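You operate a simulated robot arm through the tools that you are given. There is no shell and no other tool. Be economical: measure what you need, move in short steps, check, and stop when the job is done.

Carry out the task below with a simulated two-armed robot. There is one attempt and no reset: what you move stays moved.

## Task
Serve the egg on the white plate with freshly ground pepper.
Fine: grind with the mill held steady on the plate; put it back before the egg goes on. Set down upright: pepper mill, egg.

The check looks at the end state, three seconds after you hand in, the way a careful person would. Anything else that was tipped, shoved, dropped, spilled or broken makes it a failure.

## Robot
Two 7-joint arms with two-finger parallel grippers on one trunk, on a base that drives. Base frame: it is fixed to the floor where the robot stands at the start and does not move with it; the origin is under the middle of the robot, x ahead of it, y to its left, z up. Lengths are in m, angles in degrees, forces in N, time in s.
The left shoulder is at the start at [0.07, 0.133, 1.176], the right one opposite. With the tool pointing down near the work surface each hand reaches from about 0.1 to 0.64 m from the robot's upright axis, wherever it stands, measured 20 degrees to its own side. Places, roughly: pepper mill (6x6x10 cm) [0.5, 0, 0.8]; pepper mill head [0.5, 0, 0.9]; plate [0.5, -0.3, 0.8]. Payload 1.57 kg a hand.
Tool frame (each hand has its own): the origin (TCP) lies between the finger pads and is the grasp point; the fingertips stand 0.03 m ahead of it; z points along the fingers, y is the line along which they close. The gripper opens to 0.08 m. The fingers are 0.017 m wide and 0.012 m thick; the gripper's body (0.04 by 0.082 m) begins 0.08 m behind the TCP.
Orientation is told as [roll, pitch, yaw] about the base's x, y, z axes, in that order, counted from this pose: with the fingers straight down and closing along the base's y, the tool's x points along the base's -x, its y along +y and its z along -z.

## Interface
- The arms move only by the tool move_arm. It takes "left_steps", "right_steps" or both (then of equal length, played together; a hand with none holds still); each is a list that holds one entry, the list of rows, each a list of 7 numbers: the shift along the tool's x, y, z in m, then the turn, a rotation vector about the tool's x, y, z in degrees, then the closure in counts, from 0 (fully open) to 255 (shut). In form: [[[dx, dy, dz, wx, wy, wz, grip], ...]]. A call has 1 to 10 rows; each row is the pose to reach, as a shift and turn from the pose commanded when the call began, along the tool's axes at that moment. A row lasts 0.2 s, in which the tool goes at most 0.05 m and 8.6 degrees; a call with a longer step from one row to the next is refused whole, and so is a gripper value outside its range. Where a pose cannot be reached the arm comes as near as it can. A force on the tool above 50 N (or 10 N above the force at the start of the call, whichever is more), or a blocked arm, ends the call early, and 0.2 s more pass. The fingers move at their own pace (about 0.153 m/s each) and stop on an object; they squeeze with about 43 N. The grip force told is the motor's: it shows also when the fingers shut on nothing. Time passes only in rows, and 0.2 s behind the last, so rows that repeat a pose let the fingers close. The reply holds the time, the measured pose of the TCP, the force on the tool along the base axes, the opening and the grip force, in the units named above and with some noise, with the torque about the TCP (base axes, N m) and any sound that the robot's microphone picked up.
- Cameras (640 x 400 px; columns grow to the right, rows downward): "scene" is now at [0.1165, -0.0348, 1.414]; the picture's right is [-0.47, -0.88, 0.00], its down [-0.58, 0.31, -0.75] and it looks along [0.66, -0.35, -0.66] (base axes); focal length 296 px, centre (320, 200). "left" rides on the left gripper at [0.072, 0.007, -0.122] in its tool frame; the picture's right is [-0.09, 1.00, 0.00], its down [-0.84, -0.08, -0.54] and it looks along [-0.54, -0.05, 0.84] (tool axes); focal length 238 px, centre (320, 200). "right" rides on the right gripper at [0.072, -0.007, -0.122] in its tool frame; the picture's right is [0.09, 1.00, 0.00], its down [-0.84, 0.08, -0.54] and it looks along [-0.54, 0.05, 0.84] (tool axes); focal length 238 px, centre (320, 200).
- get_image(camera): a new picture of that camera. It takes no simulated time.
- lift_body(by): slides the trunk up (or, below 0, down) by that many m; the arms and the scene camera ride with it, the base frame stays. It gives what a move gives, with no picture.
- roll_base(legs): drives the robot by 1 to 6 legs, each [ahead, left, turn to the left] in m, m and degrees, along the robot's own axes; the way and the turn of a leg run together, so that a leg with both is an arc; at most 1.5 m and 180 degrees a leg. The arms and the cameras ride along, it lands a little off, and it stops where it bumps. It gives what a move gives.
- head_to(pan, tilt): turns the head with the scene camera to pan (to the left, within 86 degrees either way) and tilt (down, from -29 to 69), counted from straight ahead of the robot. It gives what a move gives.
- probe_pixels(camera, pixels): there is no depth. For up to 12 entries [column, row, z] of the newest picture of that camera ("zoom" is the newest enlarged one), the place [x, y] in the base frame at which the ray of that pixel passes the height z, good to about 0.003 m, but the place of the scene camera against the robot may be out by one fixed shift of up to 0.025 m in any direction. It takes no simulated time.
- inspect(camera, box): a new picture of the part [left, top, right, bottom] of that camera's present view, enlarged. It takes no simulated time.
- sign_off(): hands the job in; it is judged then, once.

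Go step by step. Measure first, check grasps and placings, and put right what went wrong. The budget is 80 turns and 78 pictures, counting those below and the enlarged ones. Unless the task says otherwise, let go and move clear before handing in, and close with one line.

The tools are called after ">>>" by a JSON object that holds its "api" and its "payload". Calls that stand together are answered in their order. move_arm: Moves the arms, as the interface text tells. Its arguments: {"type":"object","properties":{"left_steps":{"type":"array"},"right_steps":{"type":"array"}},"required":[]} The other tools are called the same way: lift_body (by) slides the trunk up or down; roll_base (legs) drives the base; head_to (pan, tilt) turns the head that bears the scene camera; get_image (camera) takes a picture; probe_pixels (camera, pixels) gives the place at which the rays of pixels pass given heights; inspect (camera, box) takes an enlarged picture of a part of a camera's view; sign_off () hands the job in.

At the start:

```text
clock: 0.0
left_position: [0.3295, 0.0266, 1.1227]
left_tcp_rot: [-0.2, 0.0, 0.1]
left_ft_force: [0.1, -0.8, -0.8]
left_ft_torque: [-0.01, -0.04, 0.01]
left_grip_width: 0.0799
left_gripper_force: 0.0
right_position: [0.3165, -0.3695, 1.1069]
right_tcp_rot: [0.0, 0.0, 0.1]
right_ft_force: [-0.6, 0.3, 0.2]
right_ft_torque: [-0.01, 0.01, 0.0]
right_grip_width: 0.0801
right_gripper_force: 0.1
trunk travel left (down, up): [-0.75, 0.19]
robot x, y, heading: [-0.0016, -0.0005, 0.3]
head pan, tilt: [-28.0, 41.2]
```

scene: 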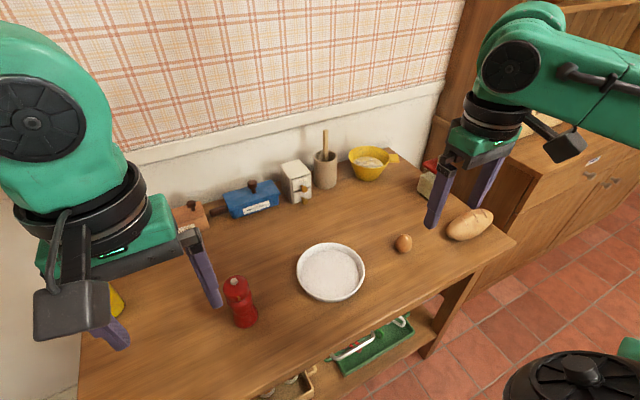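
right: 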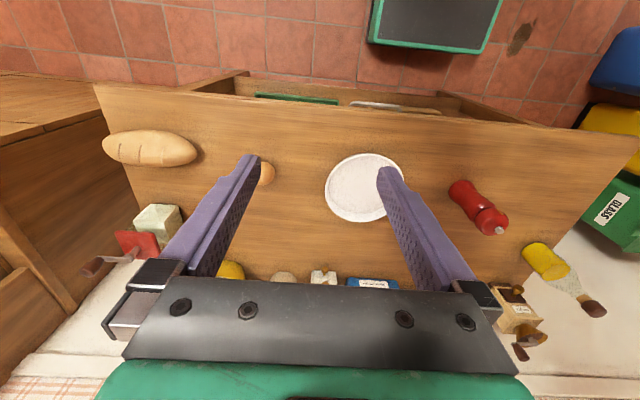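
left: 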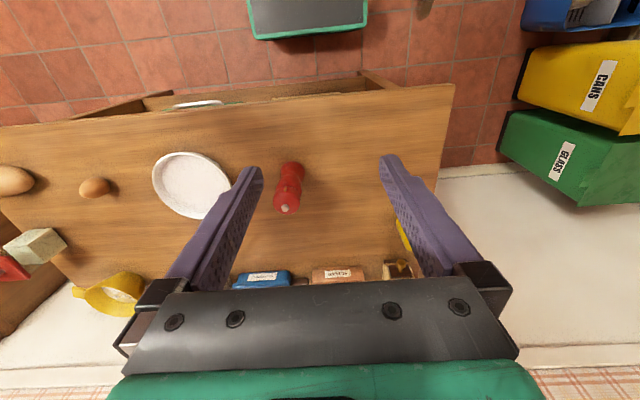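

The scene shows the red mill around (240,300), the plate at (330,272) and the egg at (403,243). I'll enlarge the view and measure these.

>>> {"api": "inspect", "payload": {"camera": "scene", "box": [180, 200, 440, 360]}}

>>> {"api": "inspect", "payload": {"camera": "left", "box": [60, 120, 380, 320]}}

>>> {"api": "probe_pixels", "payload": {"camera": "left", "pixels": [[287, 206, 0.9], [291, 165, 0.78], [190, 185, 0.79], [95, 187, 0.8], [152, 180, 0.79], [232, 190, 0.79]]}}

>>> {"api": "probe_pixels", "payload": {"camera": "right", "pixels": [[488, 222, 0.9], [462, 185, 0.78], [364, 187, 0.79], [267, 173, 0.8], [325, 187, 0.79], [364, 153, 0.79], [364, 222, 0.79]]}}

>>> {"api": "probe_pixels", "payload": {"camera": "scene", "pixels": [[236, 280, 0.9], [245, 325, 0.78], [331, 272, 0.79], [403, 243, 0.8], [298, 270, 0.795], [364, 270, 0.795]]}}

```text
2.46 times, centred on (310, 280) of scene
```

zoom: 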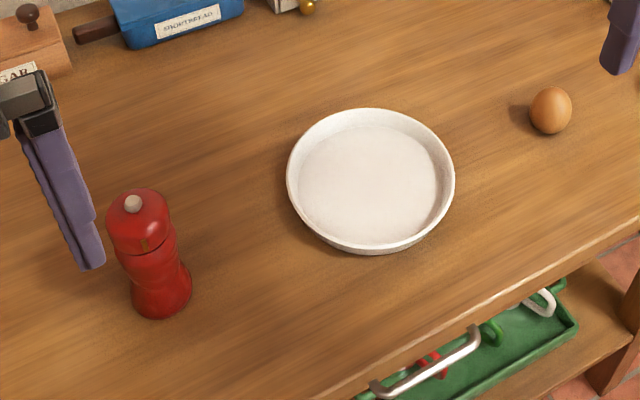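

```text
2.00 times, centred on (220, 220) of left
```

zoom: 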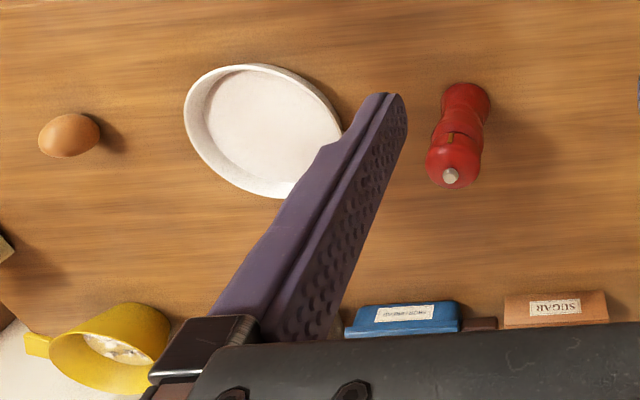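

```text
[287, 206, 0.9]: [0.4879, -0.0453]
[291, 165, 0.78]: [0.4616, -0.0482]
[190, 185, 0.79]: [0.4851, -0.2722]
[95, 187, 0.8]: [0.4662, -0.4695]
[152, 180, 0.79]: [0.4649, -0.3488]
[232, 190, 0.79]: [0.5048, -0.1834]
```

```text
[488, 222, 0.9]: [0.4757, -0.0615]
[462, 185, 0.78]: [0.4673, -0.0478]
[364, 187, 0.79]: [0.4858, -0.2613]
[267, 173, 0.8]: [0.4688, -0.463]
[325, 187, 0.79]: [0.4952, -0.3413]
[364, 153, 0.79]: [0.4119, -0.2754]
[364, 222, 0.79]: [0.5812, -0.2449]
```

```text
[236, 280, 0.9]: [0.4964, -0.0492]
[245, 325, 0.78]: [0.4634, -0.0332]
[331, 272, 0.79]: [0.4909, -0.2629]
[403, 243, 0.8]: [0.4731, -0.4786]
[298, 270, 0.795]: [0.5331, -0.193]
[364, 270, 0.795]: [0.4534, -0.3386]
```

The rays agree on the mill standing at about (0.487,-0.048) with its top near z 0.89, the plate centre near (0.488,-0.265) and the egg near (0.47,-0.47). I plan to hold the mill body with the left hand, tilted in from the left side, and turn the head with the right hand from above. First I'll yaw the left hand.

>>> {"api": "move_arm", "payload": {"left_steps": [[[-0.007, 0.006, 0.007, 0, 0, 7, 0], [-0.014, 0.012, 0.014, 0, 0, 14, 0], [-0.021, 0.019, 0.021, 0, 0, 21, 0], [-0.028, 0.025, 0.028, 0, 0, 28, 0], [-0.035, 0.031, 0.035, 0, 0, 35, 0], [-0.042, 0.038, 0.042, 0, 0, 42, 0], [-0.049, 0.044, 0.049, 0, 0, 49, 0], [-0.056, 0.05, 0.056, 0, 0, 56, 0], [-0.063, 0.057, 0.063, 0, 0, 63, 0], [-0.07, 0.063, 0.07, 0, 0, 70, 0]]]}}

>>> {"api": "get_image", "payload": {"camera": "left"}}

```text
clock: 2.2
left_position: [0.3829, 0.0792, 1.0467]
left_tcp_rot: [6.1, 0.8, -54.9]
left_ft_force: [0.4, 0.3, -0.2]
left_ft_torque: [-0.02, 0.0, 0.03]
left_grip_width: 0.0801
left_gripper_force: 0.0
left hand out of reach, approached as far as the arm can: row 8, 9, 10
right_position: [0.3159, -0.3692, 1.1076]
right_tcp_rot: [0.1, 0.0, 0.0]
right_ft_force: [0.0, 0.9, 0.1]
right_ft_torque: [0.03, -0.04, -0.02]
right_grip_width: 0.0801
right_gripper_force: 0.0
trunk travel left (down, up): [-0.75, 0.19]
robot x, y, heading: [0.0024, -0.0005, 0.1]
head pan, tilt: [-28.0, 41.2]
```

```text
72 pictures are left
```

left: 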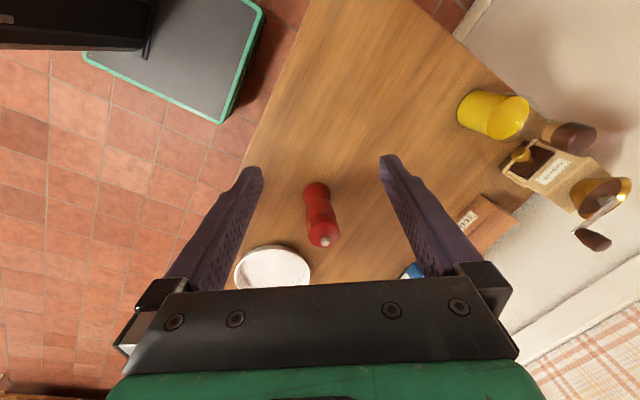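

Yaw stopped near -55, likely at a wrist limit. Next I'll tilt the fingers up toward horizontal about tool y and see what the arm can reach.

>>> {"api": "move_arm", "payload": {"left_steps": [[[0, 0, 0, 0, -8, 0, 0], [0, 0, 0, 0, -16, 0, 0], [0, 0, 0, 0, -24, 0, 0], [0, 0, 0, 0, -32, 0, 0], [0, 0, 0, 0, -40, 0, 0], [0, 0, 0, 0, -48, 0, 0], [0, 0, 0, 0, -48, 0, 0]]]}}

>>> {"api": "get_image", "payload": {"camera": "left"}}

```text
clock: 3.8
left_position: [0.3775, 0.059, 1.0403]
left_tcp_rot: [8.9, -46.9, -61.4]
left_ft_force: [0.4, -0.5, -0.5]
left_ft_torque: [-0.04, -0.01, -0.02]
left_grip_width: 0.08
left_gripper_force: 0.0
left hand out of reach, approached as far as the arm can: row 4, 5, 6, 7
right_position: [0.3178, -0.3704, 1.1071]
right_tcp_rot: [0.0, 0.1, 0.1]
right_ft_force: [-0.3, 0.1, -0.6]
right_ft_torque: [0.0, -0.01, -0.02]
right_grip_width: 0.0801
right_gripper_force: 0.1
trunk travel left (down, up): [-0.75, 0.19]
robot x, y, heading: [-0.0028, -0.0006, -0.1]
head pan, tilt: [-28.0, 41.2]
```

```text
71 pictures are left
```

left: 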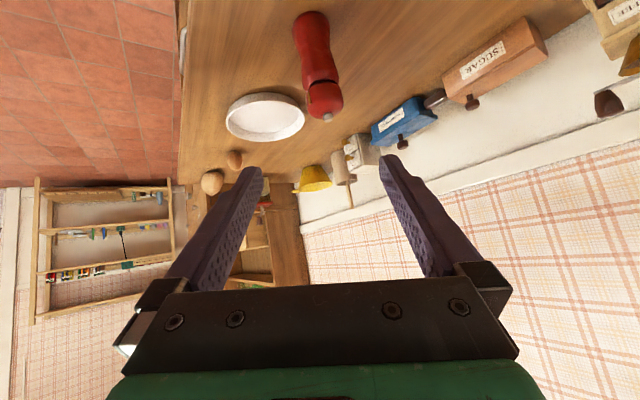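

The tilt worked: the fingers point right-forward and about 42° down, with a small roll. I'll level the closing axis with wz -8 and descend toward the mill's pre-grasp point.

>>> {"api": "move_arm", "payload": {"left_steps": [[[0.01, 0.001, 0.025, 0, 0, -4, 0], [0.02, 0.002, 0.05, 0, 0, -8, 0], [0.03, 0.003, 0.075, 0, 0, -8, 0], [0.04, 0.004, 0.1, 0, 0, -8, 0]]]}}

>>> {"api": "get_image", "payload": {"camera": "left"}}

>>> {"api": "get_image", "payload": {"camera": "scene"}}

```text
clock: 4.8
left_position: [0.4157, 0.028, 0.9429]
left_tcp_rot: [0.2, -47.5, -49.7]
left_ft_force: [0.1, 0.9, -0.4]
left_ft_torque: [-0.01, -0.03, 0.02]
left_grip_width: 0.08
left_gripper_force: 0.1
right_position: [0.3176, -0.3693, 1.1062]
right_tcp_rot: [0.0, 0.1, 0.1]
right_ft_force: [0.3, 0.2, -0.1]
right_ft_torque: [0.02, -0.01, -0.03]
right_grip_width: 0.0798
right_gripper_force: 0.0
trunk travel left (down, up): [-0.75, 0.19]
robot x, y, heading: [-0.0005, -0.0018, -0.1]
head pan, tilt: [-28.0, 41.2]
```

```text
70 pictures are left
```

left: 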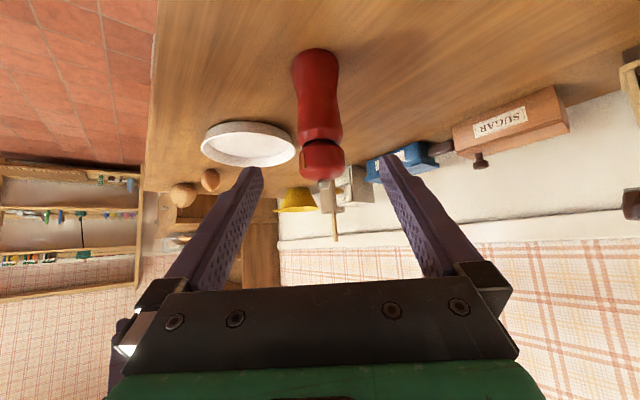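

```text
69 pictures are left
```

scene: 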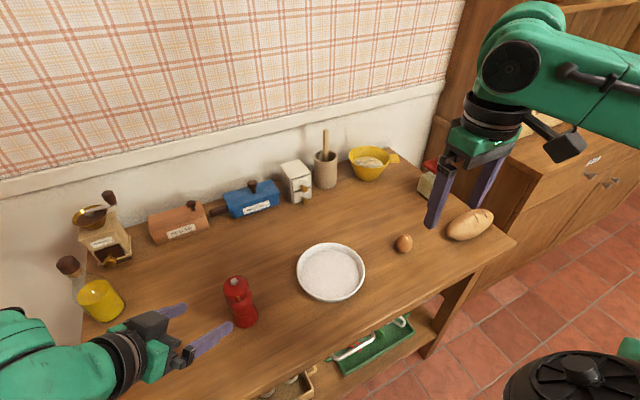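

The left hand is now level at yaw -50 and about 42° down, and the mill is clearly in view at (318,110). I'll measure its profile.

>>> {"api": "inspect", "payload": {"camera": "left", "box": [220, 30, 420, 230]}}

>>> {"api": "probe_pixels", "payload": {"camera": "left", "pixels": [[293, 60, 0.785], [338, 60, 0.785], [315, 49, 0.78], [300, 165, 0.87], [344, 158, 0.87], [320, 180, 0.885], [322, 137, 0.86]]}}

```text
2.00 times, centred on (320, 130) of left
```

zoom: 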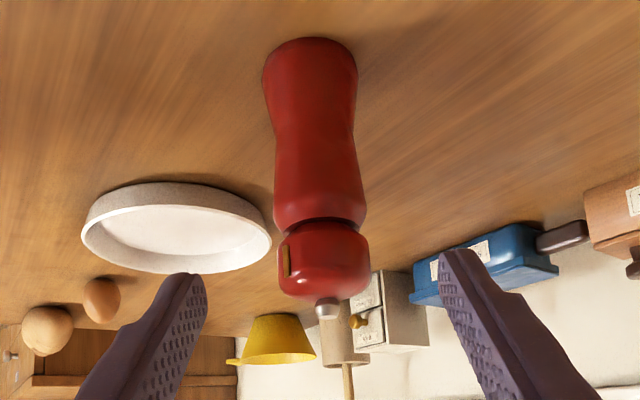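

```text
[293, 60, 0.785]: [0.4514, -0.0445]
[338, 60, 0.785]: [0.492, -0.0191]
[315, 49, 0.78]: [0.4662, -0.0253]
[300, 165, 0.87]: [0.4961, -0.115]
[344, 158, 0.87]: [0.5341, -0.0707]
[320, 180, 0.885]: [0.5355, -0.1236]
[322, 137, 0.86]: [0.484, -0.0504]
```

The mill axis is about (0.483,-0.045), with the waist near z 0.825, the groove near 0.87 and the knob top near 0.91. I'll close in most of the way with the fingers straddling it.

>>> {"api": "move_arm", "payload": {"left_steps": [[[0.01, 0.002, 0.02, 0, 0, 0, 0], [0.02, 0.004, 0.05, 0, 0, 0, 0], [0.02, 0.004, 0.08, 0, 0, 0, 0], [0.02, 0.004, 0.11, 0, 0, 0, 0], [0.02, 0.004, 0.11, 0, 0, 0, 0]]]}}

>>> {"api": "get_image", "payload": {"camera": "left"}}

>>> {"api": "inspect", "payload": {"camera": "scene", "box": [140, 230, 340, 355]}}

```text
clock: 6.0
left_position: [0.4595, -0.0195, 0.8539]
left_tcp_rot: [0.3, -47.5, -49.8]
left_ft_force: [-0.8, 0.1, 0.3]
left_ft_torque: [0.01, 0.02, 0.03]
left_grip_width: 0.0801
left_gripper_force: 0.1
right_position: [0.3166, -0.3701, 1.1075]
right_tcp_rot: [0.0, 0.0, 0.1]
right_ft_force: [-0.2, 1.2, 0.0]
right_ft_torque: [0.03, 0.01, 0.0]
right_grip_width: 0.0801
right_gripper_force: 0.2
trunk travel left (down, up): [-0.75, 0.19]
robot x, y, heading: [0.0018, 0.0002, 0.0]
head pan, tilt: [-28.0, 41.2]
```

```text
67 pictures are left
```

left: 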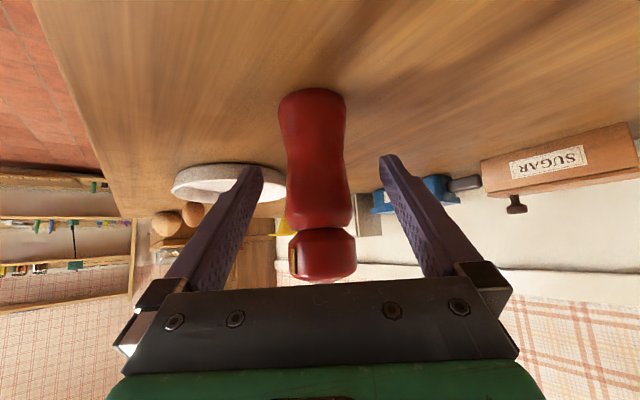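

```text
3.20 times, centred on (240, 292) of scene
```

zoom: 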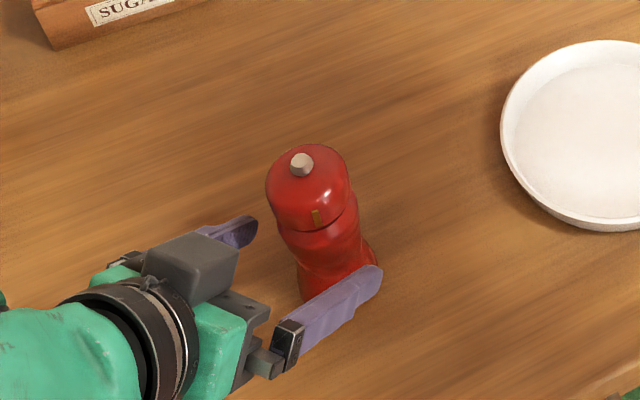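

The mill body is centred between the fingers. I'll advance 0.045 and close.

>>> {"api": "move_arm", "payload": {"left_steps": [[[-0.001, 0.001, 0.022, 0, 0, 0, 0], [-0.002, 0.001, 0.045, 0, 0, 0, 0], [-0.002, 0.001, 0.045, 0, 0, 0, 0], [-0.002, 0.001, 0.045, 0, 0, 0, 120], [-0.002, 0.001, 0.045, 0, 0, 0, 255], [-0.002, 0.001, 0.045, 0, 0, 0, 255], [-0.002, 0.001, 0.045, 0, 0, 0, 255]]]}}

>>> {"api": "get_image", "payload": {"camera": "left"}}

>>> {"api": "inspect", "payload": {"camera": "scene", "box": [140, 230, 340, 355]}}

```text
clock: 7.6
left_position: [0.4844, -0.043, 0.8257]
left_tcp_rot: [0.3, -47.4, -49.7]
left_ft_force: [-1.5, -0.6, 0.8]
left_ft_torque: [-0.05, 0.03, -0.05]
left_grip_width: 0.0433
left_gripper_force: 43.1
right_position: [0.3163, -0.3695, 1.1076]
right_tcp_rot: [0.0, 0.1, 0.1]
right_ft_force: [0.2, -0.7, 0.3]
right_ft_torque: [-0.02, 0.01, -0.02]
right_grip_width: 0.0799
right_gripper_force: 0.2
trunk travel left (down, up): [-0.75, 0.19]
robot x, y, heading: [-0.0012, -0.0044, -0.0]
head pan, tilt: [-28.0, 41.2]
```

```text
65 pictures are left
```

left: 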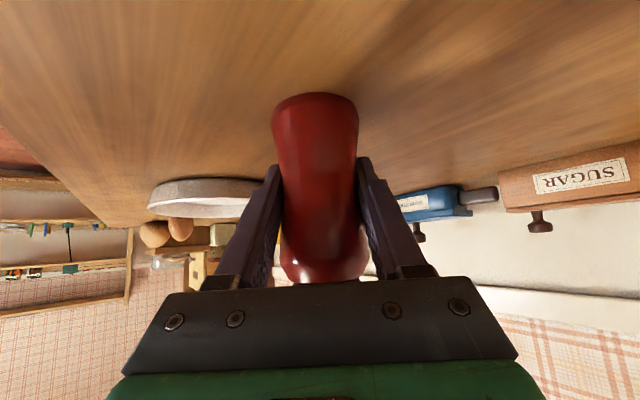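

```text
3.20 times, centred on (240, 292) of scene
```

zoom: 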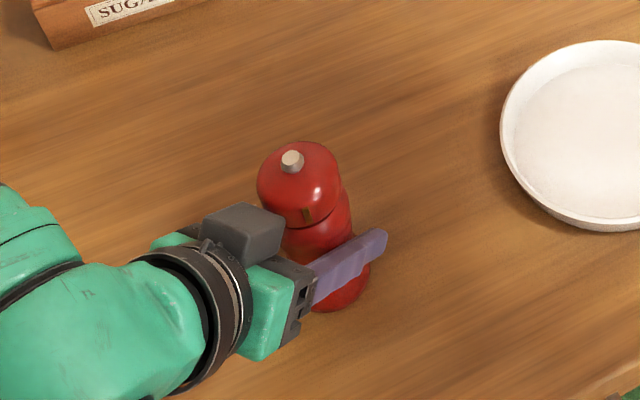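

The body is held at 43 mm width and 43 N. I'll lift 0.06 straight up and check the tilt with the right camera.

>>> {"api": "move_arm", "payload": {"left_steps": [[[-0.011, 0, -0.01, 0, 0, 0, 255], [-0.022, 0, -0.02, 0, 0, 0, 255], [-0.033, 0, -0.03, 0, 0, 0, 255], [-0.044, 0, -0.0406, 0, 0, 0, 255], [-0.044, 0, -0.0406, 0, 0, 0, 255]]]}}

>>> {"api": "get_image", "payload": {"camera": "right"}}

>>> {"api": "inspect", "payload": {"camera": "scene", "box": [140, 210, 340, 335]}}

```text
clock: 8.8
left_position: [0.4841, -0.0443, 0.8849]
left_tcp_rot: [0.3, -47.5, -49.8]
left_ft_force: [-0.5, -0.5, -0.9]
left_ft_torque: [0.02, 0.0, -0.02]
left_grip_width: 0.044
left_gripper_force: 42.7
right_position: [0.3163, -0.3707, 1.1076]
right_tcp_rot: [0.1, 0.1, 0.1]
right_ft_force: [0.0, -0.5, 0.7]
right_ft_torque: [0.0, 0.04, -0.03]
right_grip_width: 0.0798
right_gripper_force: 0.1
trunk travel left (down, up): [-0.75, 0.19]
robot x, y, heading: [-0.0008, -0.0013, 0.4]
head pan, tilt: [-28.0, 41.2]
```

```text
63 pictures are left
```

right: 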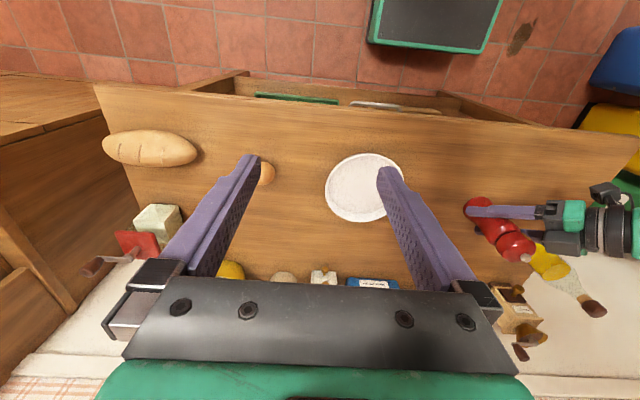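

```text
3.20 times, centred on (240, 272) of scene
```

zoom: 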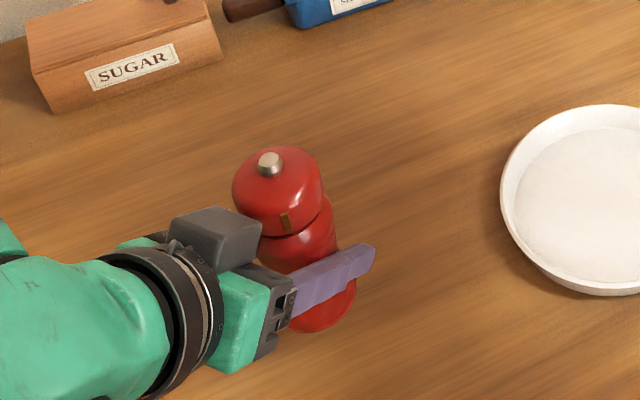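

Lifted. I'll zoom in to judge the mill's lean against the vertical vanishing point at (320,47) in the right view.

>>> {"api": "inspect", "payload": {"camera": "right", "box": [430, 170, 590, 270]}}

>>> {"api": "get_image", "payload": {"camera": "left"}}

```text
4.00 times, centred on (510, 220) of right
```

zoom: 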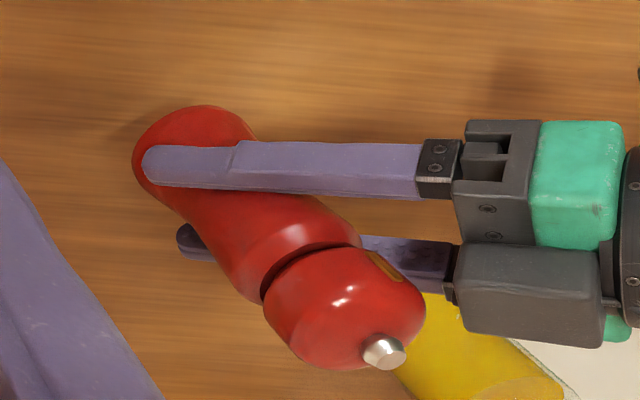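

```text
60 pictures are left
```

left: 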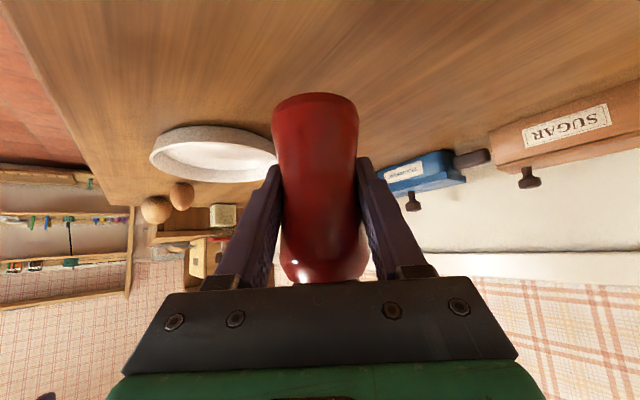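

The lean is within about 2°, so the mill is upright. Now I'll carry it over the plate centre at about (0.488,-0.264).

>>> {"api": "move_arm", "payload": {"left_steps": [[[-0.01, -0.012, 0.011, 0, 0, 0, 255], [-0.028, -0.034, 0.031, 0, 0, 0, 255], [-0.048, -0.058, 0.052, 0, 0, 0, 255], [-0.068, -0.082, 0.074, 0, 0, 0, 255], [-0.088, -0.106, 0.096, 0, 0, 0, 255], [-0.105, -0.127, 0.115, 0, 0, 0, 255], [-0.115, -0.139, 0.1255, 0, 0, 0, 255], [-0.115, -0.139, 0.1255, 0, 0, 0, 255]]]}}

>>> {"api": "get_image", "payload": {"camera": "scene"}}

>>> {"api": "get_image", "payload": {"camera": "right"}}

>>> {"api": "get_image", "payload": {"camera": "left"}}

```text
clock: 10.6
left_position: [0.4868, -0.2642, 0.8831]
left_tcp_rot: [0.3, -47.4, -49.8]
left_ft_force: [-0.1, -0.2, -1.3]
left_ft_torque: [-0.01, -0.04, 0.01]
left_grip_width: 0.0435
left_gripper_force: 43.2
right_position: [0.317, -0.3699, 1.108]
right_tcp_rot: [0.1, 0.0, 0.1]
right_ft_force: [0.0, 0.4, -0.1]
right_ft_torque: [0.04, 0.03, 0.01]
right_grip_width: 0.08
right_gripper_force: 0.1
trunk travel left (down, up): [-0.75, 0.19]
robot x, y, heading: [-0.0003, -0.0008, -0.1]
head pan, tilt: [-28.0, 41.2]
```

```text
59 pictures are left
```

scene: 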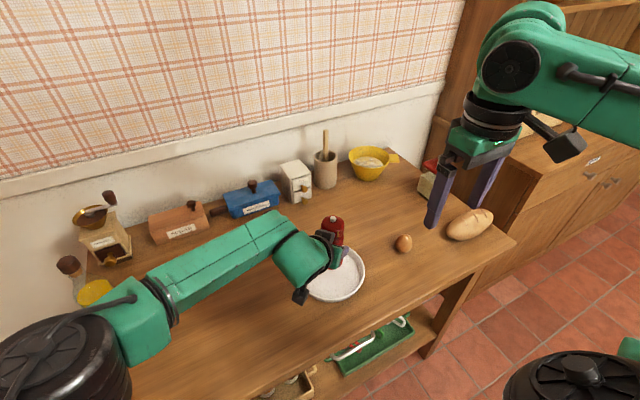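

```text
58 pictures are left
```

right: 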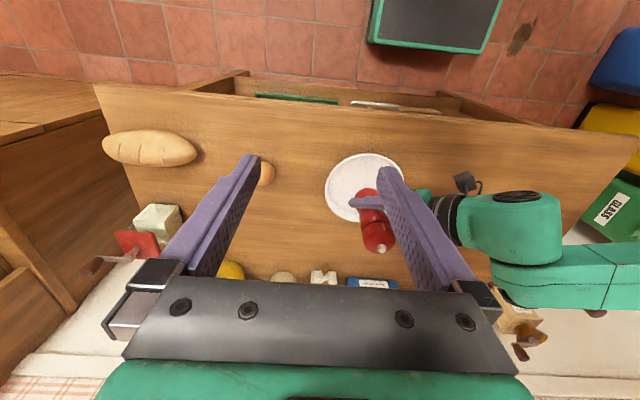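

```text
57 pictures are left
```

left: 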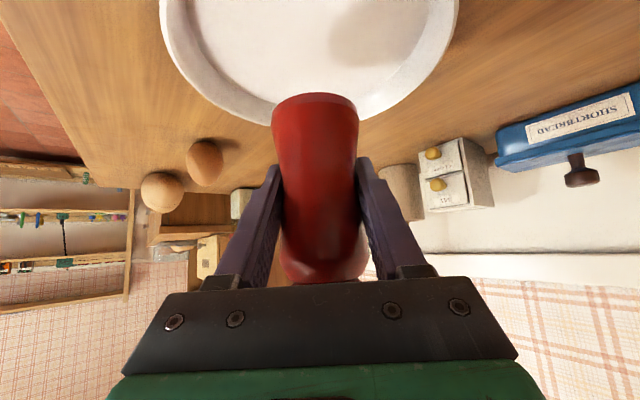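

The mill is over the plate. I'll check the plate's centre against it with left-camera rim points before lowering.

>>> {"api": "probe_pixels", "payload": {"camera": "left", "pixels": [[160, 15, 0.8], [459, 15, 0.8], [310, 124, 0.8], [180, 65, 0.8], [440, 65, 0.8], [224, 104, 0.8], [400, 104, 0.8]]}}

>>> {"api": "probe_pixels", "payload": {"camera": "right", "pixels": [[325, 187, 0.8], [364, 152, 0.8], [330, 207, 0.8], [345, 218, 0.8], [335, 165, 0.8], [402, 172, 0.8]]}}

```text
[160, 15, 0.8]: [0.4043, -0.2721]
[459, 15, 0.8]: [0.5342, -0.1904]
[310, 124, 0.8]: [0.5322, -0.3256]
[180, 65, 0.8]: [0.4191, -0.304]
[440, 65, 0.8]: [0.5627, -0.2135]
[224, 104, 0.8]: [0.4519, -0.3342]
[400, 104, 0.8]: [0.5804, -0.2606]
```

```text
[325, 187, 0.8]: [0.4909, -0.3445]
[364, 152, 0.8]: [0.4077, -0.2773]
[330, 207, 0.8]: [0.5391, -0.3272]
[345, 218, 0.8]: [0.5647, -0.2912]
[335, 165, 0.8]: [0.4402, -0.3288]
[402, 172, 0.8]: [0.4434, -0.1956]
```

The plate centre is about (0.491,-0.263), so the mill sits right over it. I'll lower until light contact.

>>> {"api": "move_arm", "payload": {"left_steps": [[[0.008, 0.002, 0.009, 0, 0, 0, 255], [0.018, 0.002, 0.018, 0, 0, 0, 255], [0.027, 0.002, 0.026, 0, 0, 0, 255], [0.034, 0.002, 0.032, 0, 0, 0, 255], [0.034, 0.002, 0.032, 0, 0, 0, 255]]]}}

>>> {"api": "inspect", "payload": {"camera": "left", "box": [120, 0, 520, 250]}}

```text
clock: 11.8
left_position: [0.4895, -0.263, 0.8373]
left_tcp_rot: [0.2, -47.4, -49.8]
left_ft_force: [-0.4, 0.7, -1.4]
left_ft_torque: [-0.02, 0.04, -0.03]
left_grip_width: 0.0436
left_gripper_force: 43.0
right_position: [0.3169, -0.3706, 1.1085]
right_tcp_rot: [0.0, 0.0, 0.1]
right_ft_force: [-0.2, -0.7, 0.2]
right_ft_torque: [0.02, -0.04, 0.0]
right_grip_width: 0.08
right_gripper_force: 0.0
trunk travel left (down, up): [-0.75, 0.19]
robot x, y, heading: [-0.0001, -0.0008, 0.1]
head pan, tilt: [-28.0, 41.2]
```

```text
1.60 times, centred on (320, 125) of left
```

zoom: 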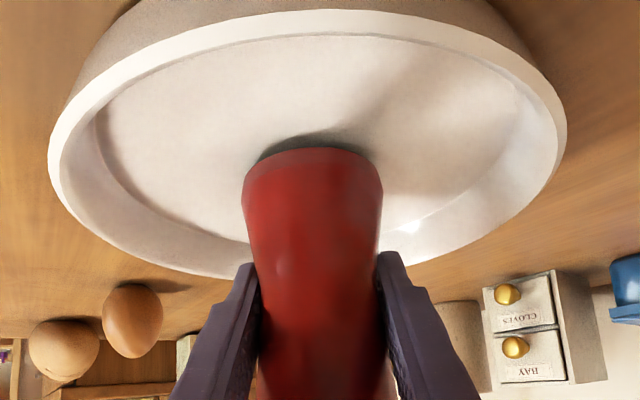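

Nearly touching, with no force yet. I'll lower a little more in small steps, watching Fz.

>>> {"api": "move_arm", "payload": {"left_steps": [[[0.0015, 0, 0.0014, 0, 0, 0, 255], [0.003, 0, 0.0028, 0, 0, 0, 255], [0.003, 0, 0.0028, 0, 0, 0, 255]]]}}

>>> {"api": "inspect", "payload": {"camera": "left", "box": [220, 60, 420, 185]}}

```text
clock: 12.6
left_position: [0.4894, -0.2653, 0.8326]
left_tcp_rot: [0.3, -47.4, -49.7]
left_ft_force: [-0.1, -0.4, -2.2]
left_ft_torque: [-0.02, 0.01, 0.02]
left_grip_width: 0.0437
left_gripper_force: 42.8
right_position: [0.316, -0.3704, 1.1078]
right_tcp_rot: [0.0, 0.0, 0.2]
right_ft_force: [0.3, -1.0, 0.5]
right_ft_torque: [-0.02, -0.02, 0.0]
right_grip_width: 0.0801
right_gripper_force: 0.1
trunk travel left (down, up): [-0.75, 0.19]
robot x, y, heading: [-0.0005, 0.0044, -0.2]
head pan, tilt: [-28.0, 41.2]
```

```text
3.20 times, centred on (320, 122) of left
```

zoom: 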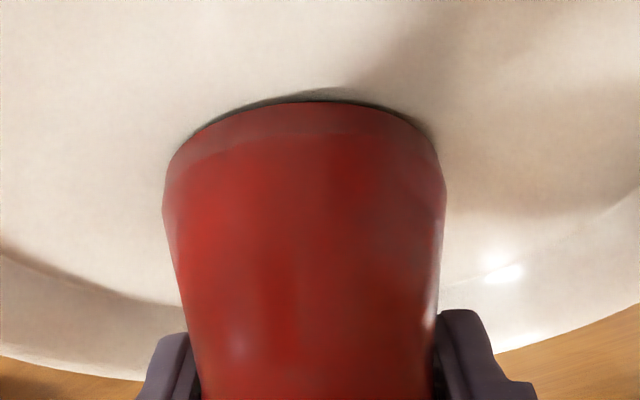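

A thin dark gap remains at (300,100) in the zoom. I'll go 1.5–3 mm more.

>>> {"api": "move_arm", "payload": {"left_steps": [[[0.0008, 0, 0.0007, 0, 0, 0, 255], [0.0015, 0, 0.0014, 0, 0, 0, 255], [0.0015, 0, 0.0014, 0, 0, 0, 255]]]}}

>>> {"api": "inspect", "payload": {"camera": "left", "box": [220, 60, 420, 185]}}

```text
clock: 13.4
left_position: [0.4905, -0.2632, 0.8317]
left_tcp_rot: [0.2, -47.4, -49.8]
left_ft_force: [1.1, -0.6, 2.2]
left_ft_torque: [-0.13, 0.01, 0.02]
left_grip_width: 0.0435
left_gripper_force: 43.0
right_position: [0.316, -0.3702, 1.108]
right_tcp_rot: [0.0, 0.0, 0.1]
right_ft_force: [0.8, 0.2, -0.9]
right_ft_torque: [-0.03, -0.02, 0.01]
right_grip_width: 0.08
right_gripper_force: 0.0
trunk travel left (down, up): [-0.75, 0.19]
robot x, y, heading: [-0.0016, -0.0028, 0.0]
head pan, tilt: [-28.0, 41.2]
```

```text
3.20 times, centred on (320, 122) of left
```

zoom: 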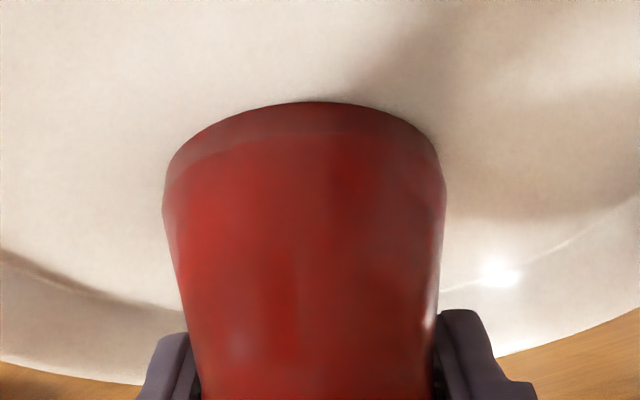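

Contact is made: Fz went from -1.4 to +2.2. Next I'll look closely at the space around the mill head before bringing in the right hand.

>>> {"api": "inspect", "payload": {"camera": "scene", "box": [270, 190, 400, 310]}}

>>> {"api": "inspect", "payload": {"camera": "right", "box": [330, 140, 490, 260]}}

```text
3.33 times, centred on (335, 250) of scene
```

zoom: 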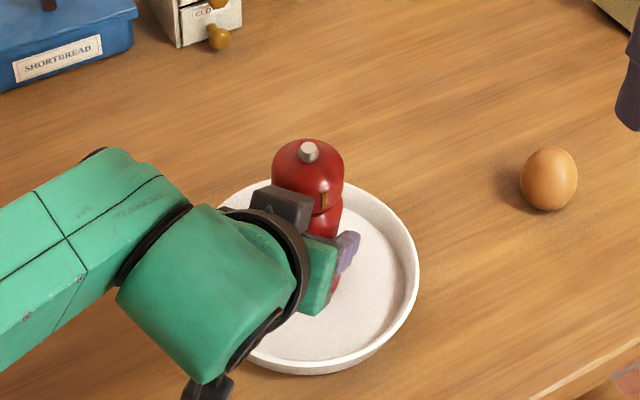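

```text
3.33 times, centred on (410, 200) of right
```

zoom: 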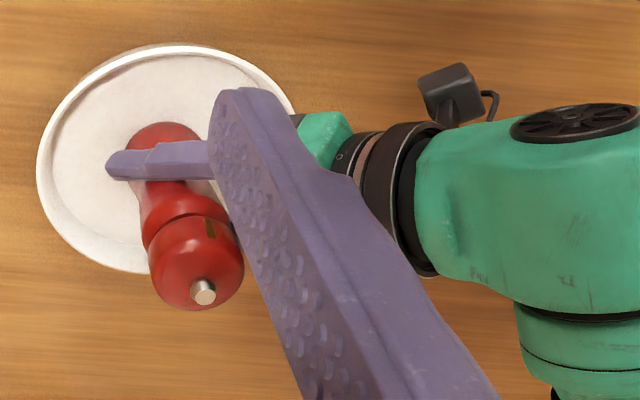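

A grey block sits on the left palm beside the head, so I'll turn the head with the right fingers on the perpendicular axis (yaw ≈ -50), ratcheting within about ±40°. I'll move the right hand above the mill at z ≈ 1.08.

>>> {"api": "move_arm", "payload": {"right_steps": [[[-0.017, 0.011, 0.003, 0, 0, 5, 0], [-0.035, 0.021, 0.006, 0, 0, 10, 0], [-0.052, 0.032, 0.009, 0, 0, 15, 0], [-0.07, 0.043, 0.012, 0, 0, 20, 0], [-0.087, 0.053, 0.015, 0, 0, 25, 0], [-0.104, 0.064, 0.018, 0, 0, 30, 0], [-0.122, 0.075, 0.021, 0, 0, 35, 0], [-0.139, 0.086, 0.024, 0, 0, 40, 0], [-0.157, 0.096, 0.027, 0, 0, 45, 0], [-0.174, 0.107, 0.03, 0, 0, 50, 0]]]}}

>>> {"api": "get_image", "payload": {"camera": "right"}}

>>> {"api": "get_image", "payload": {"camera": "scene"}}

```text
clock: 15.6
left_position: [0.4892, -0.263, 0.8307]
left_tcp_rot: [0.2, -47.4, -49.9]
left_ft_force: [-0.3, -1.0, 3.6]
left_ft_torque: [-0.14, 0.02, -0.03]
left_grip_width: 0.0437
left_gripper_force: 43.2
right_position: [0.4895, -0.2628, 1.0776]
right_tcp_rot: [-0.1, 0.1, -50.1]
right_ft_force: [0.1, -0.3, 0.3]
right_ft_torque: [-0.01, -0.01, 0.0]
right_grip_width: 0.0802
right_gripper_force: 0.1
trunk travel left (down, up): [-0.75, 0.19]
robot x, y, heading: [0.0028, 0.0002, -0.2]
head pan, tilt: [-28.0, 41.2]
```

```text
51 pictures are left
```

right: 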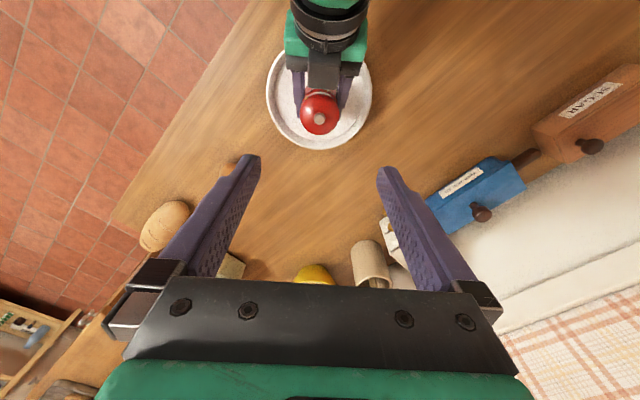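

```text
50 pictures are left
```

scene: 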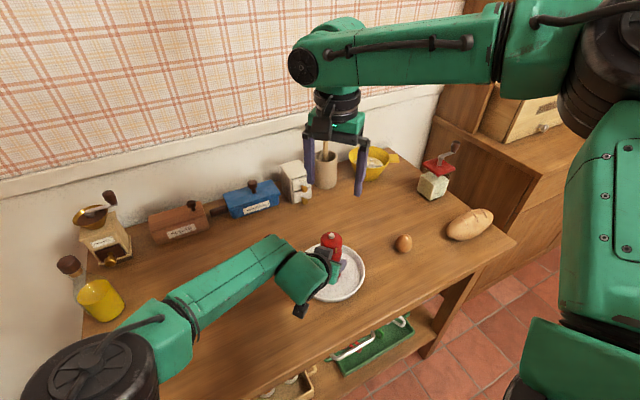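

The right camera looks down on the head, with the knob at (320,118). I'll measure the knob, head and grey block.

>>> {"api": "inspect", "payload": {"camera": "right", "box": [250, 10, 390, 150]}}

>>> {"api": "probe_pixels", "payload": {"camera": "right", "pixels": [[320, 118, 0.912], [301, 113, 0.89], [340, 113, 0.89], [307, 86, 0.9], [341, 87, 0.9]]}}

```text
2.86 times, centred on (320, 80) of right
```

zoom: 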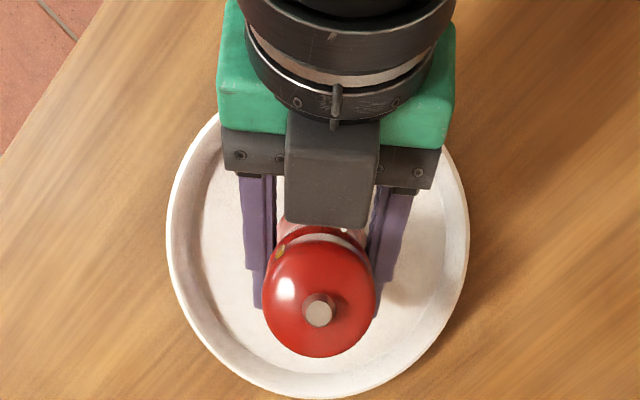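

```text
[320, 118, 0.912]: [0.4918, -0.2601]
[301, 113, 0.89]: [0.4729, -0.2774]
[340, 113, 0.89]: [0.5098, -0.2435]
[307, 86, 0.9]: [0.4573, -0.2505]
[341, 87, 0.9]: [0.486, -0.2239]
```

The knob at (0.492,-0.260) is right under the hand. The grey block end is about 31 mm from the axis, so strokes of ±38° are safe. I'll turn to the start angle (yaw about -14) and descend around the head.

>>> {"api": "move_arm", "payload": {"right_steps": [[[0, 0.003, 0.015, 0, 0, -7.2, 0], [0, 0.003, 0.03, 0, 0, -14.4, 0], [0, 0.003, 0.05, 0, 0, -21.6, 0], [0, 0.003, 0.07, 0, 0, -28.8, 0], [0, 0.003, 0.09, 0, 0, -36, 0], [0, 0.003, 0.11, 0, 0, -36, 0], [0, 0.003, 0.13, 0, 0, -36, 0], [0, 0.003, 0.15, 0, 0, -36, 0], [0, 0.003, 0.164, 0, 0, -36, 0], [0, 0.003, 0.164, 0, 0, -36, 0]]]}}

>>> {"api": "get_image", "payload": {"camera": "right"}}

>>> {"api": "inspect", "payload": {"camera": "scene", "box": [230, 150, 430, 310]}}

```text
clock: 17.8
left_position: [0.4885, -0.2626, 0.8309]
left_tcp_rot: [0.3, -47.4, -49.8]
left_ft_force: [-0.3, -1.2, 4.2]
left_ft_torque: [-0.11, 0.01, 0.0]
left_grip_width: 0.0437
left_gripper_force: 43.0
right_position: [0.4931, -0.2613, 0.9135]
right_tcp_rot: [0.1, 0.0, -13.9]
right_ft_force: [0.1, -1.0, -0.4]
right_ft_torque: [-0.01, 0.02, 0.01]
right_grip_width: 0.08
right_gripper_force: 0.0
trunk travel left (down, up): [-0.75, 0.19]
robot x, y, heading: [-0.0036, -0.0007, -0.1]
head pan, tilt: [-28.0, 41.2]
```

```text
48 pictures are left
```

right: 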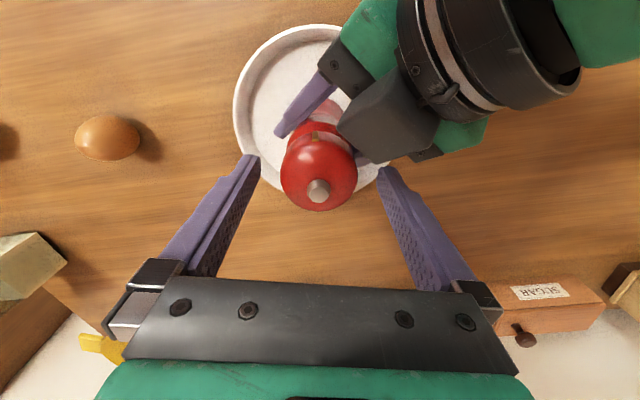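

```text
2.50 times, centred on (330, 230) of scene
```

zoom: 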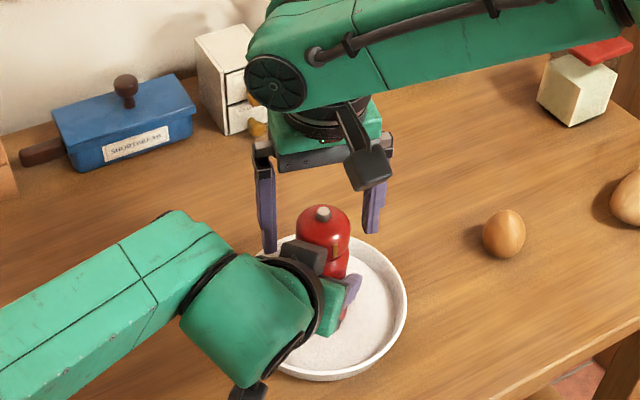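

The knob at (318,190) coincides with the TCP pixel (320,191), so the head is centred. I'll rotate 6° away from the grey block for clearance, then close on the head.

>>> {"api": "move_arm", "payload": {"right_steps": [[[0, 0, 0, 0, 0, 6, 0], [0, 0, 0, 0, 0, 6, 80], [0, 0, 0, 0, 0, 6, 255], [0, 0, 0, 0, 0, 6, 255], [0, 0, 0, 0, 0, 6, 255]]]}}

>>> {"api": "get_image", "payload": {"camera": "right"}}

```text
clock: 19.0
left_position: [0.4894, -0.2613, 0.8296]
left_tcp_rot: [0.4, -47.3, -49.8]
left_ft_force: [-2.7, 9.4, 7.4]
left_ft_torque: [-0.61, 0.01, -0.04]
left_grip_width: 0.0439
left_gripper_force: 42.3
right_position: [0.4919, -0.2624, 0.9133]
right_tcp_rot: [-0.1, 0.0, -20.0]
right_ft_force: [0.3, -11.0, -2.3]
right_ft_torque: [-0.5, -0.01, 0.06]
right_grip_width: 0.046
right_gripper_force: 42.8
trunk travel left (down, up): [-0.75, 0.19]
robot x, y, heading: [0.0012, 0.0011, 0.0]
head pan, tilt: [-28.0, 41.2]
```

```text
46 pictures are left
```

right: 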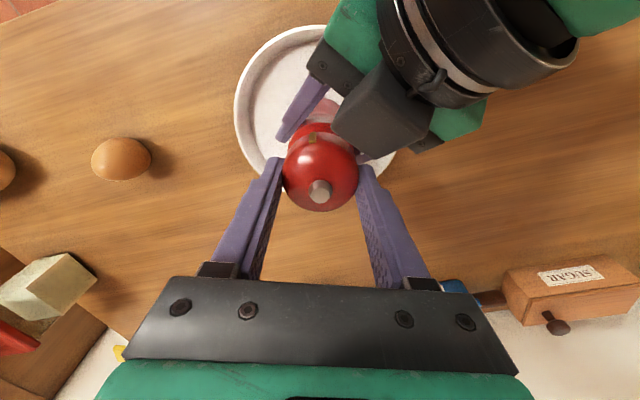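

The head is gripped at 46 mm, with about 11 N of sideways strain. I'll relax 2 mm in -y and turn the head 62° clockwise.

>>> {"api": "move_arm", "payload": {"right_steps": [[[0, -0.002, 0, 0, 0, 0, 255], [0, -0.002, 0, 0, 0, 7, 255], [0, -0.002, 0, 0, 0, 14, 255], [0, -0.002, 0, 0, 0, 21, 255], [0, -0.002, 0, 0, 0, 28, 255], [0, -0.002, 0, 0, 0, 35, 255], [0, -0.002, 0, 0, 0, 42, 255], [0, -0.002, 0, 0, 0, 49, 255], [0, -0.002, 0, 0, 0, 56, 255], [0, -0.002, 0, 0, 0, 62, 255]]]}}

>>> {"api": "get_image", "payload": {"camera": "right"}}

>>> {"api": "get_image", "payload": {"camera": "left"}}

```text
clock: 21.2
left_position: [0.4915, -0.2598, 0.8309]
left_tcp_rot: [0.6, -47.3, -49.8]
left_ft_force: [17.7, 7.1, -1.5]
left_ft_torque: [-0.29, 1.12, -0.08]
left_grip_width: 0.0436
left_gripper_force: 43.4
right_position: [0.4897, -0.2629, 0.9144]
right_tcp_rot: [-0.3, 0.1, -82.0]
right_ft_force: [-18.8, -8.9, 5.9]
right_ft_torque: [-0.51, 0.41, 0.08]
right_grip_width: 0.046
right_gripper_force: 42.8
trunk travel left (down, up): [-0.75, 0.19]
robot x, y, heading: [-0.003, 0.0002, 0.1]
head pan, tilt: [-28.0, 41.2]
```

```text
45 pictures are left
```

right: 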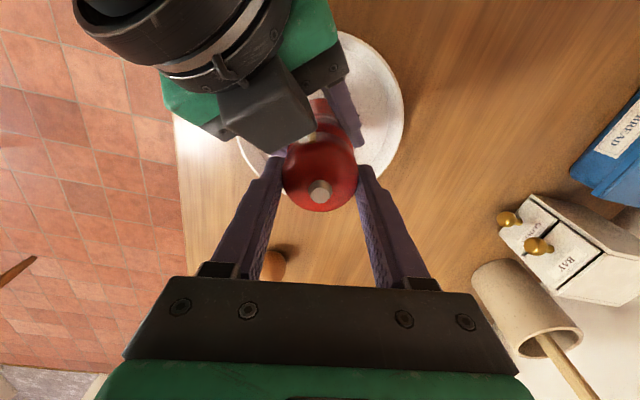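

```text
44 pictures are left
```

left: 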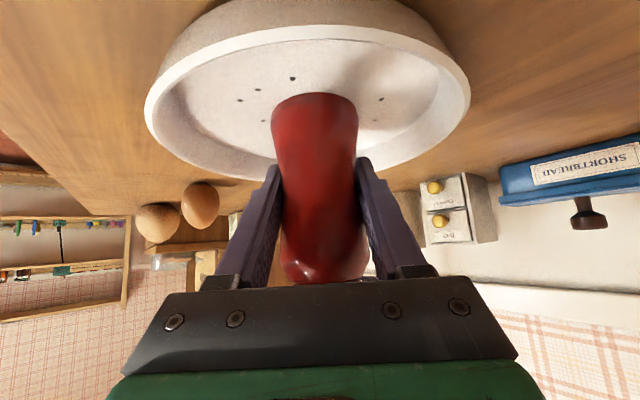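

Pepper specks now show on the plate at about (290,78), (255,90) and (380,100) in the left view, so grinding works. I'll release the head, rotate back with a small centring shift, and take another stroke.

>>> {"api": "move_arm", "payload": {"right_steps": [[[0, 0, 0, 0, 0, 0, 60], [0, -0.001, 0, 0, 0, 0, 0], [-0.001, -0.002, 0, 0, 0, -8, 0], [-0.001, -0.002, 0, 0, 0, -16, 0], [-0.001, -0.002, 0, 0, 0, -24, 0], [-0.001, -0.002, 0, 0, 0, -32, 0], [-0.001, -0.002, 0, 0, 0, -40, 0], [-0.001, -0.002, 0, 0, 0, -48, 0], [-0.001, -0.002, 0, 0, 0, -56, 0], [-0.001, -0.002, 0, 0, 0, -62, 0]]]}}

>>> {"api": "move_arm", "payload": {"right_steps": [[[0, 0, 0, 0, 0, 0, 120], [0, 0, 0, 0, 0, 0, 255], [0, 0, 0, 0, 0, 0, 255], [0, 0, 0, 0, 0, 0, 255]]]}}

>>> {"api": "get_image", "payload": {"camera": "right"}}

```text
clock: 23.4
left_position: [0.49, -0.2628, 0.8301]
left_tcp_rot: [0.3, -47.4, -49.8]
left_ft_force: [-0.5, -0.3, 2.4]
left_ft_torque: [-0.1, 0.04, 0.0]
left_grip_width: 0.0436
left_gripper_force: 42.8
right_position: [0.4893, -0.262, 0.9134]
right_tcp_rot: [0.1, -0.1, -19.8]
right_ft_force: [0.0, 0.3, 1.4]
right_ft_torque: [0.02, -0.01, -0.01]
right_grip_width: 0.0801
right_gripper_force: 0.0
trunk travel left (down, up): [-0.75, 0.19]
robot x, y, heading: [-0.0026, -0.0, -0.2]
head pan, tilt: [-28.0, 41.2]
```

```text
clock: 24.4
left_position: [0.4896, -0.263, 0.8307]
left_tcp_rot: [0.2, -47.5, -49.9]
left_ft_force: [1.4, -12.7, -2.1]
left_ft_torque: [0.53, 0.08, 0.06]
left_grip_width: 0.0436
left_gripper_force: 43.0
right_position: [0.4908, -0.2614, 0.9133]
right_tcp_rot: [0.0, 0.0, -19.9]
right_ft_force: [-1.0, 13.5, 1.2]
right_ft_torque: [0.54, 0.06, -0.05]
right_grip_width: 0.0459
right_gripper_force: 43.1
trunk travel left (down, up): [-0.75, 0.19]
robot x, y, heading: [-0.0015, 0.002, -0.3]
head pan, tilt: [-28.0, 41.2]
```

```text
43 pictures are left
```

right: 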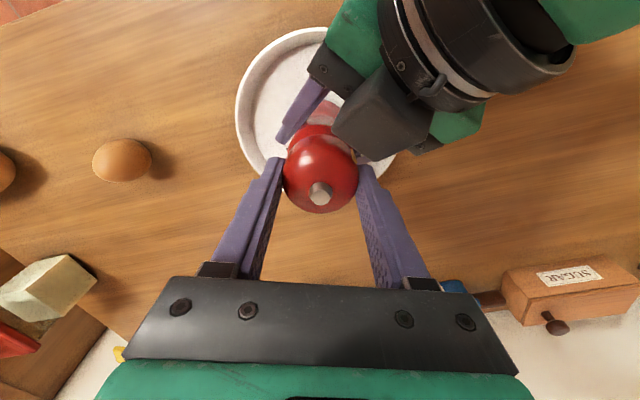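

Gripped again, with some strain in +y. I'll relax it and turn another 62°.

>>> {"api": "move_arm", "payload": {"right_steps": [[[0, 0.0015, 0, 0, 0, 0, 255], [0, 0.0015, 0, 0, 0, 7, 255], [0, 0.0015, 0, 0, 0, 14, 255], [0, 0.0015, 0, 0, 0, 21, 255], [0, 0.0015, 0, 0, 0, 28, 255], [0, 0.0015, 0, 0, 0, 35, 255], [0, 0.0015, 0, 0, 0, 42, 255], [0, 0.0015, 0, 0, 0, 49, 255], [0, 0.0015, 0, 0, 0, 56, 255], [0, 0.0015, 0, 0, 0, 62, 255]]]}}

>>> {"api": "get_image", "payload": {"camera": "left"}}

```text
clock: 26.6
left_position: [0.4907, -0.2607, 0.8315]
left_tcp_rot: [0.5, -47.4, -49.9]
left_ft_force: [13.2, -1.3, -5.4]
left_ft_torque: [-0.24, 0.75, -0.06]
left_grip_width: 0.0438
left_gripper_force: 43.3
right_position: [0.4904, -0.2625, 0.9147]
right_tcp_rot: [-0.1, 0.0, -82.1]
right_ft_force: [-13.5, -1.6, 12.2]
right_ft_torque: [-0.07, 0.55, 0.05]
right_grip_width: 0.0463
right_gripper_force: 42.9
trunk travel left (down, up): [-0.75, 0.19]
robot x, y, heading: [-0.0029, 0.0009, 0.2]
head pan, tilt: [-28.0, 41.2]
```

```text
42 pictures are left
```

left: 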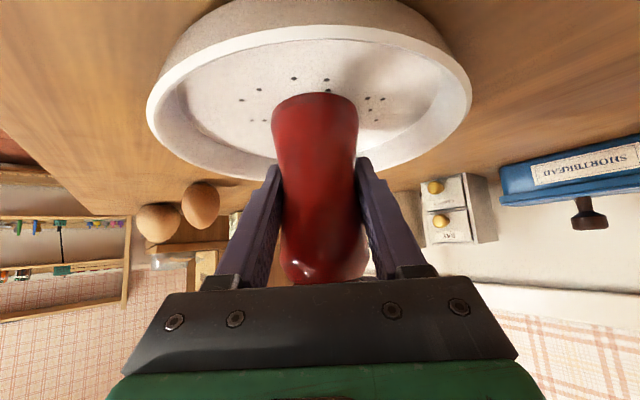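

There are more specks now. I'll do two more strokes the same way to give a proper grind.

>>> {"api": "move_arm", "payload": {"right_steps": [[[0, 0, 0, 0, 0, 0, 60], [0, -0.001, 0, 0, 0, 0, 0], [0, -0.001, 0, 0, 0, -8, 0], [0, -0.001, 0, 0, 0, -16, 0], [0, -0.001, 0, 0, 0, -24, 0], [0, -0.001, 0, 0, 0, -32, 0], [0, -0.001, 0, 0, 0, -40, 0], [0, -0.001, 0, 0, 0, -48, 0], [0, -0.001, 0, 0, 0, -56, 0], [0, -0.001, 0, 0, 0, -62, 0]]]}}

>>> {"api": "move_arm", "payload": {"right_steps": [[[0, 0, 0, 0, 0, 0, 120], [0, 0, 0, 0, 0, 0, 255], [0, 0, 0, 0, 0, 0, 255], [0, 0, 0, 0, 0, 0, 255]]]}}

>>> {"api": "move_arm", "payload": {"right_steps": [[[0, 0.0005, 0, 0, 0, 6, 255], [0, 0.0005, 0, 0, 0, 12, 255], [0, 0.0005, 0, 0, 0, 18, 255], [0, 0.0005, 0, 0, 0, 24, 255], [0, 0.0005, 0, 0, 0, 30, 255], [0, 0.0005, 0, 0, 0, 36, 255], [0, 0.0005, 0, 0, 0, 42, 255], [0, 0.0005, 0, 0, 0, 49, 255], [0, 0.0005, 0, 0, 0, 56, 255], [0, 0.0005, 0, 0, 0, 62, 255]]]}}

>>> {"api": "get_image", "payload": {"camera": "left"}}

```text
clock: 28.8
left_position: [0.4899, -0.2622, 0.8317]
left_tcp_rot: [0.3, -47.4, -49.8]
left_ft_force: [-1.0, -0.7, 1.3]
left_ft_torque: [-0.06, 0.04, -0.03]
left_grip_width: 0.0438
left_gripper_force: 42.8
right_position: [0.4889, -0.2622, 0.914]
right_tcp_rot: [-0.1, 0.0, -19.8]
right_ft_force: [0.8, 0.1, 0.3]
right_ft_torque: [0.03, 0.0, 0.03]
right_grip_width: 0.0799
right_gripper_force: 0.1
trunk travel left (down, up): [-0.75, 0.19]
robot x, y, heading: [-0.003, 0.0002, 0.1]
head pan, tilt: [-28.0, 41.2]
```

```text
clock: 29.8
left_position: [0.491, -0.2637, 0.8318]
left_tcp_rot: [0.3, -47.5, -49.9]
left_ft_force: [-0.1, -7.6, -0.1]
left_ft_torque: [0.27, 0.04, 0.01]
left_grip_width: 0.0437
left_gripper_force: 43.0
right_position: [0.4891, -0.2628, 0.9145]
right_tcp_rot: [0.1, 0.0, -19.9]
right_ft_force: [0.9, 7.0, -0.3]
right_ft_torque: [0.32, 0.02, -0.02]
right_grip_width: 0.046
right_gripper_force: 43.1
trunk travel left (down, up): [-0.75, 0.19]
robot x, y, heading: [-0.0022, -0.0016, -0.4]
head pan, tilt: [-28.0, 41.2]
```

```text
clock: 32.0
left_position: [0.4899, -0.2625, 0.8302]
left_tcp_rot: [0.3, -47.5, -49.8]
left_ft_force: [5.9, -2.6, 4.0]
left_ft_torque: [0.07, 0.29, -0.01]
left_grip_width: 0.0433
left_gripper_force: 42.9
right_position: [0.4886, -0.2626, 0.9137]
right_tcp_rot: [-0.1, 0.0, -82.0]
right_ft_force: [-5.3, 1.9, -2.1]
right_ft_torque: [0.09, 0.22, 0.0]
right_grip_width: 0.0463
right_gripper_force: 43.2
trunk travel left (down, up): [-0.75, 0.19]
robot x, y, heading: [-0.0025, -0.0019, -0.0]
head pan, tilt: [-28.0, 41.2]
```

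```text
41 pictures are left
```

left: 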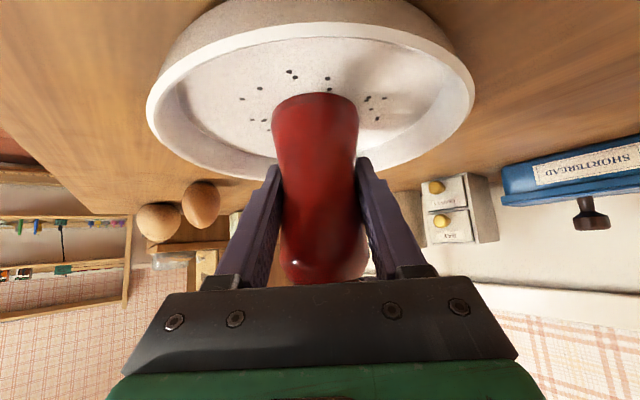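

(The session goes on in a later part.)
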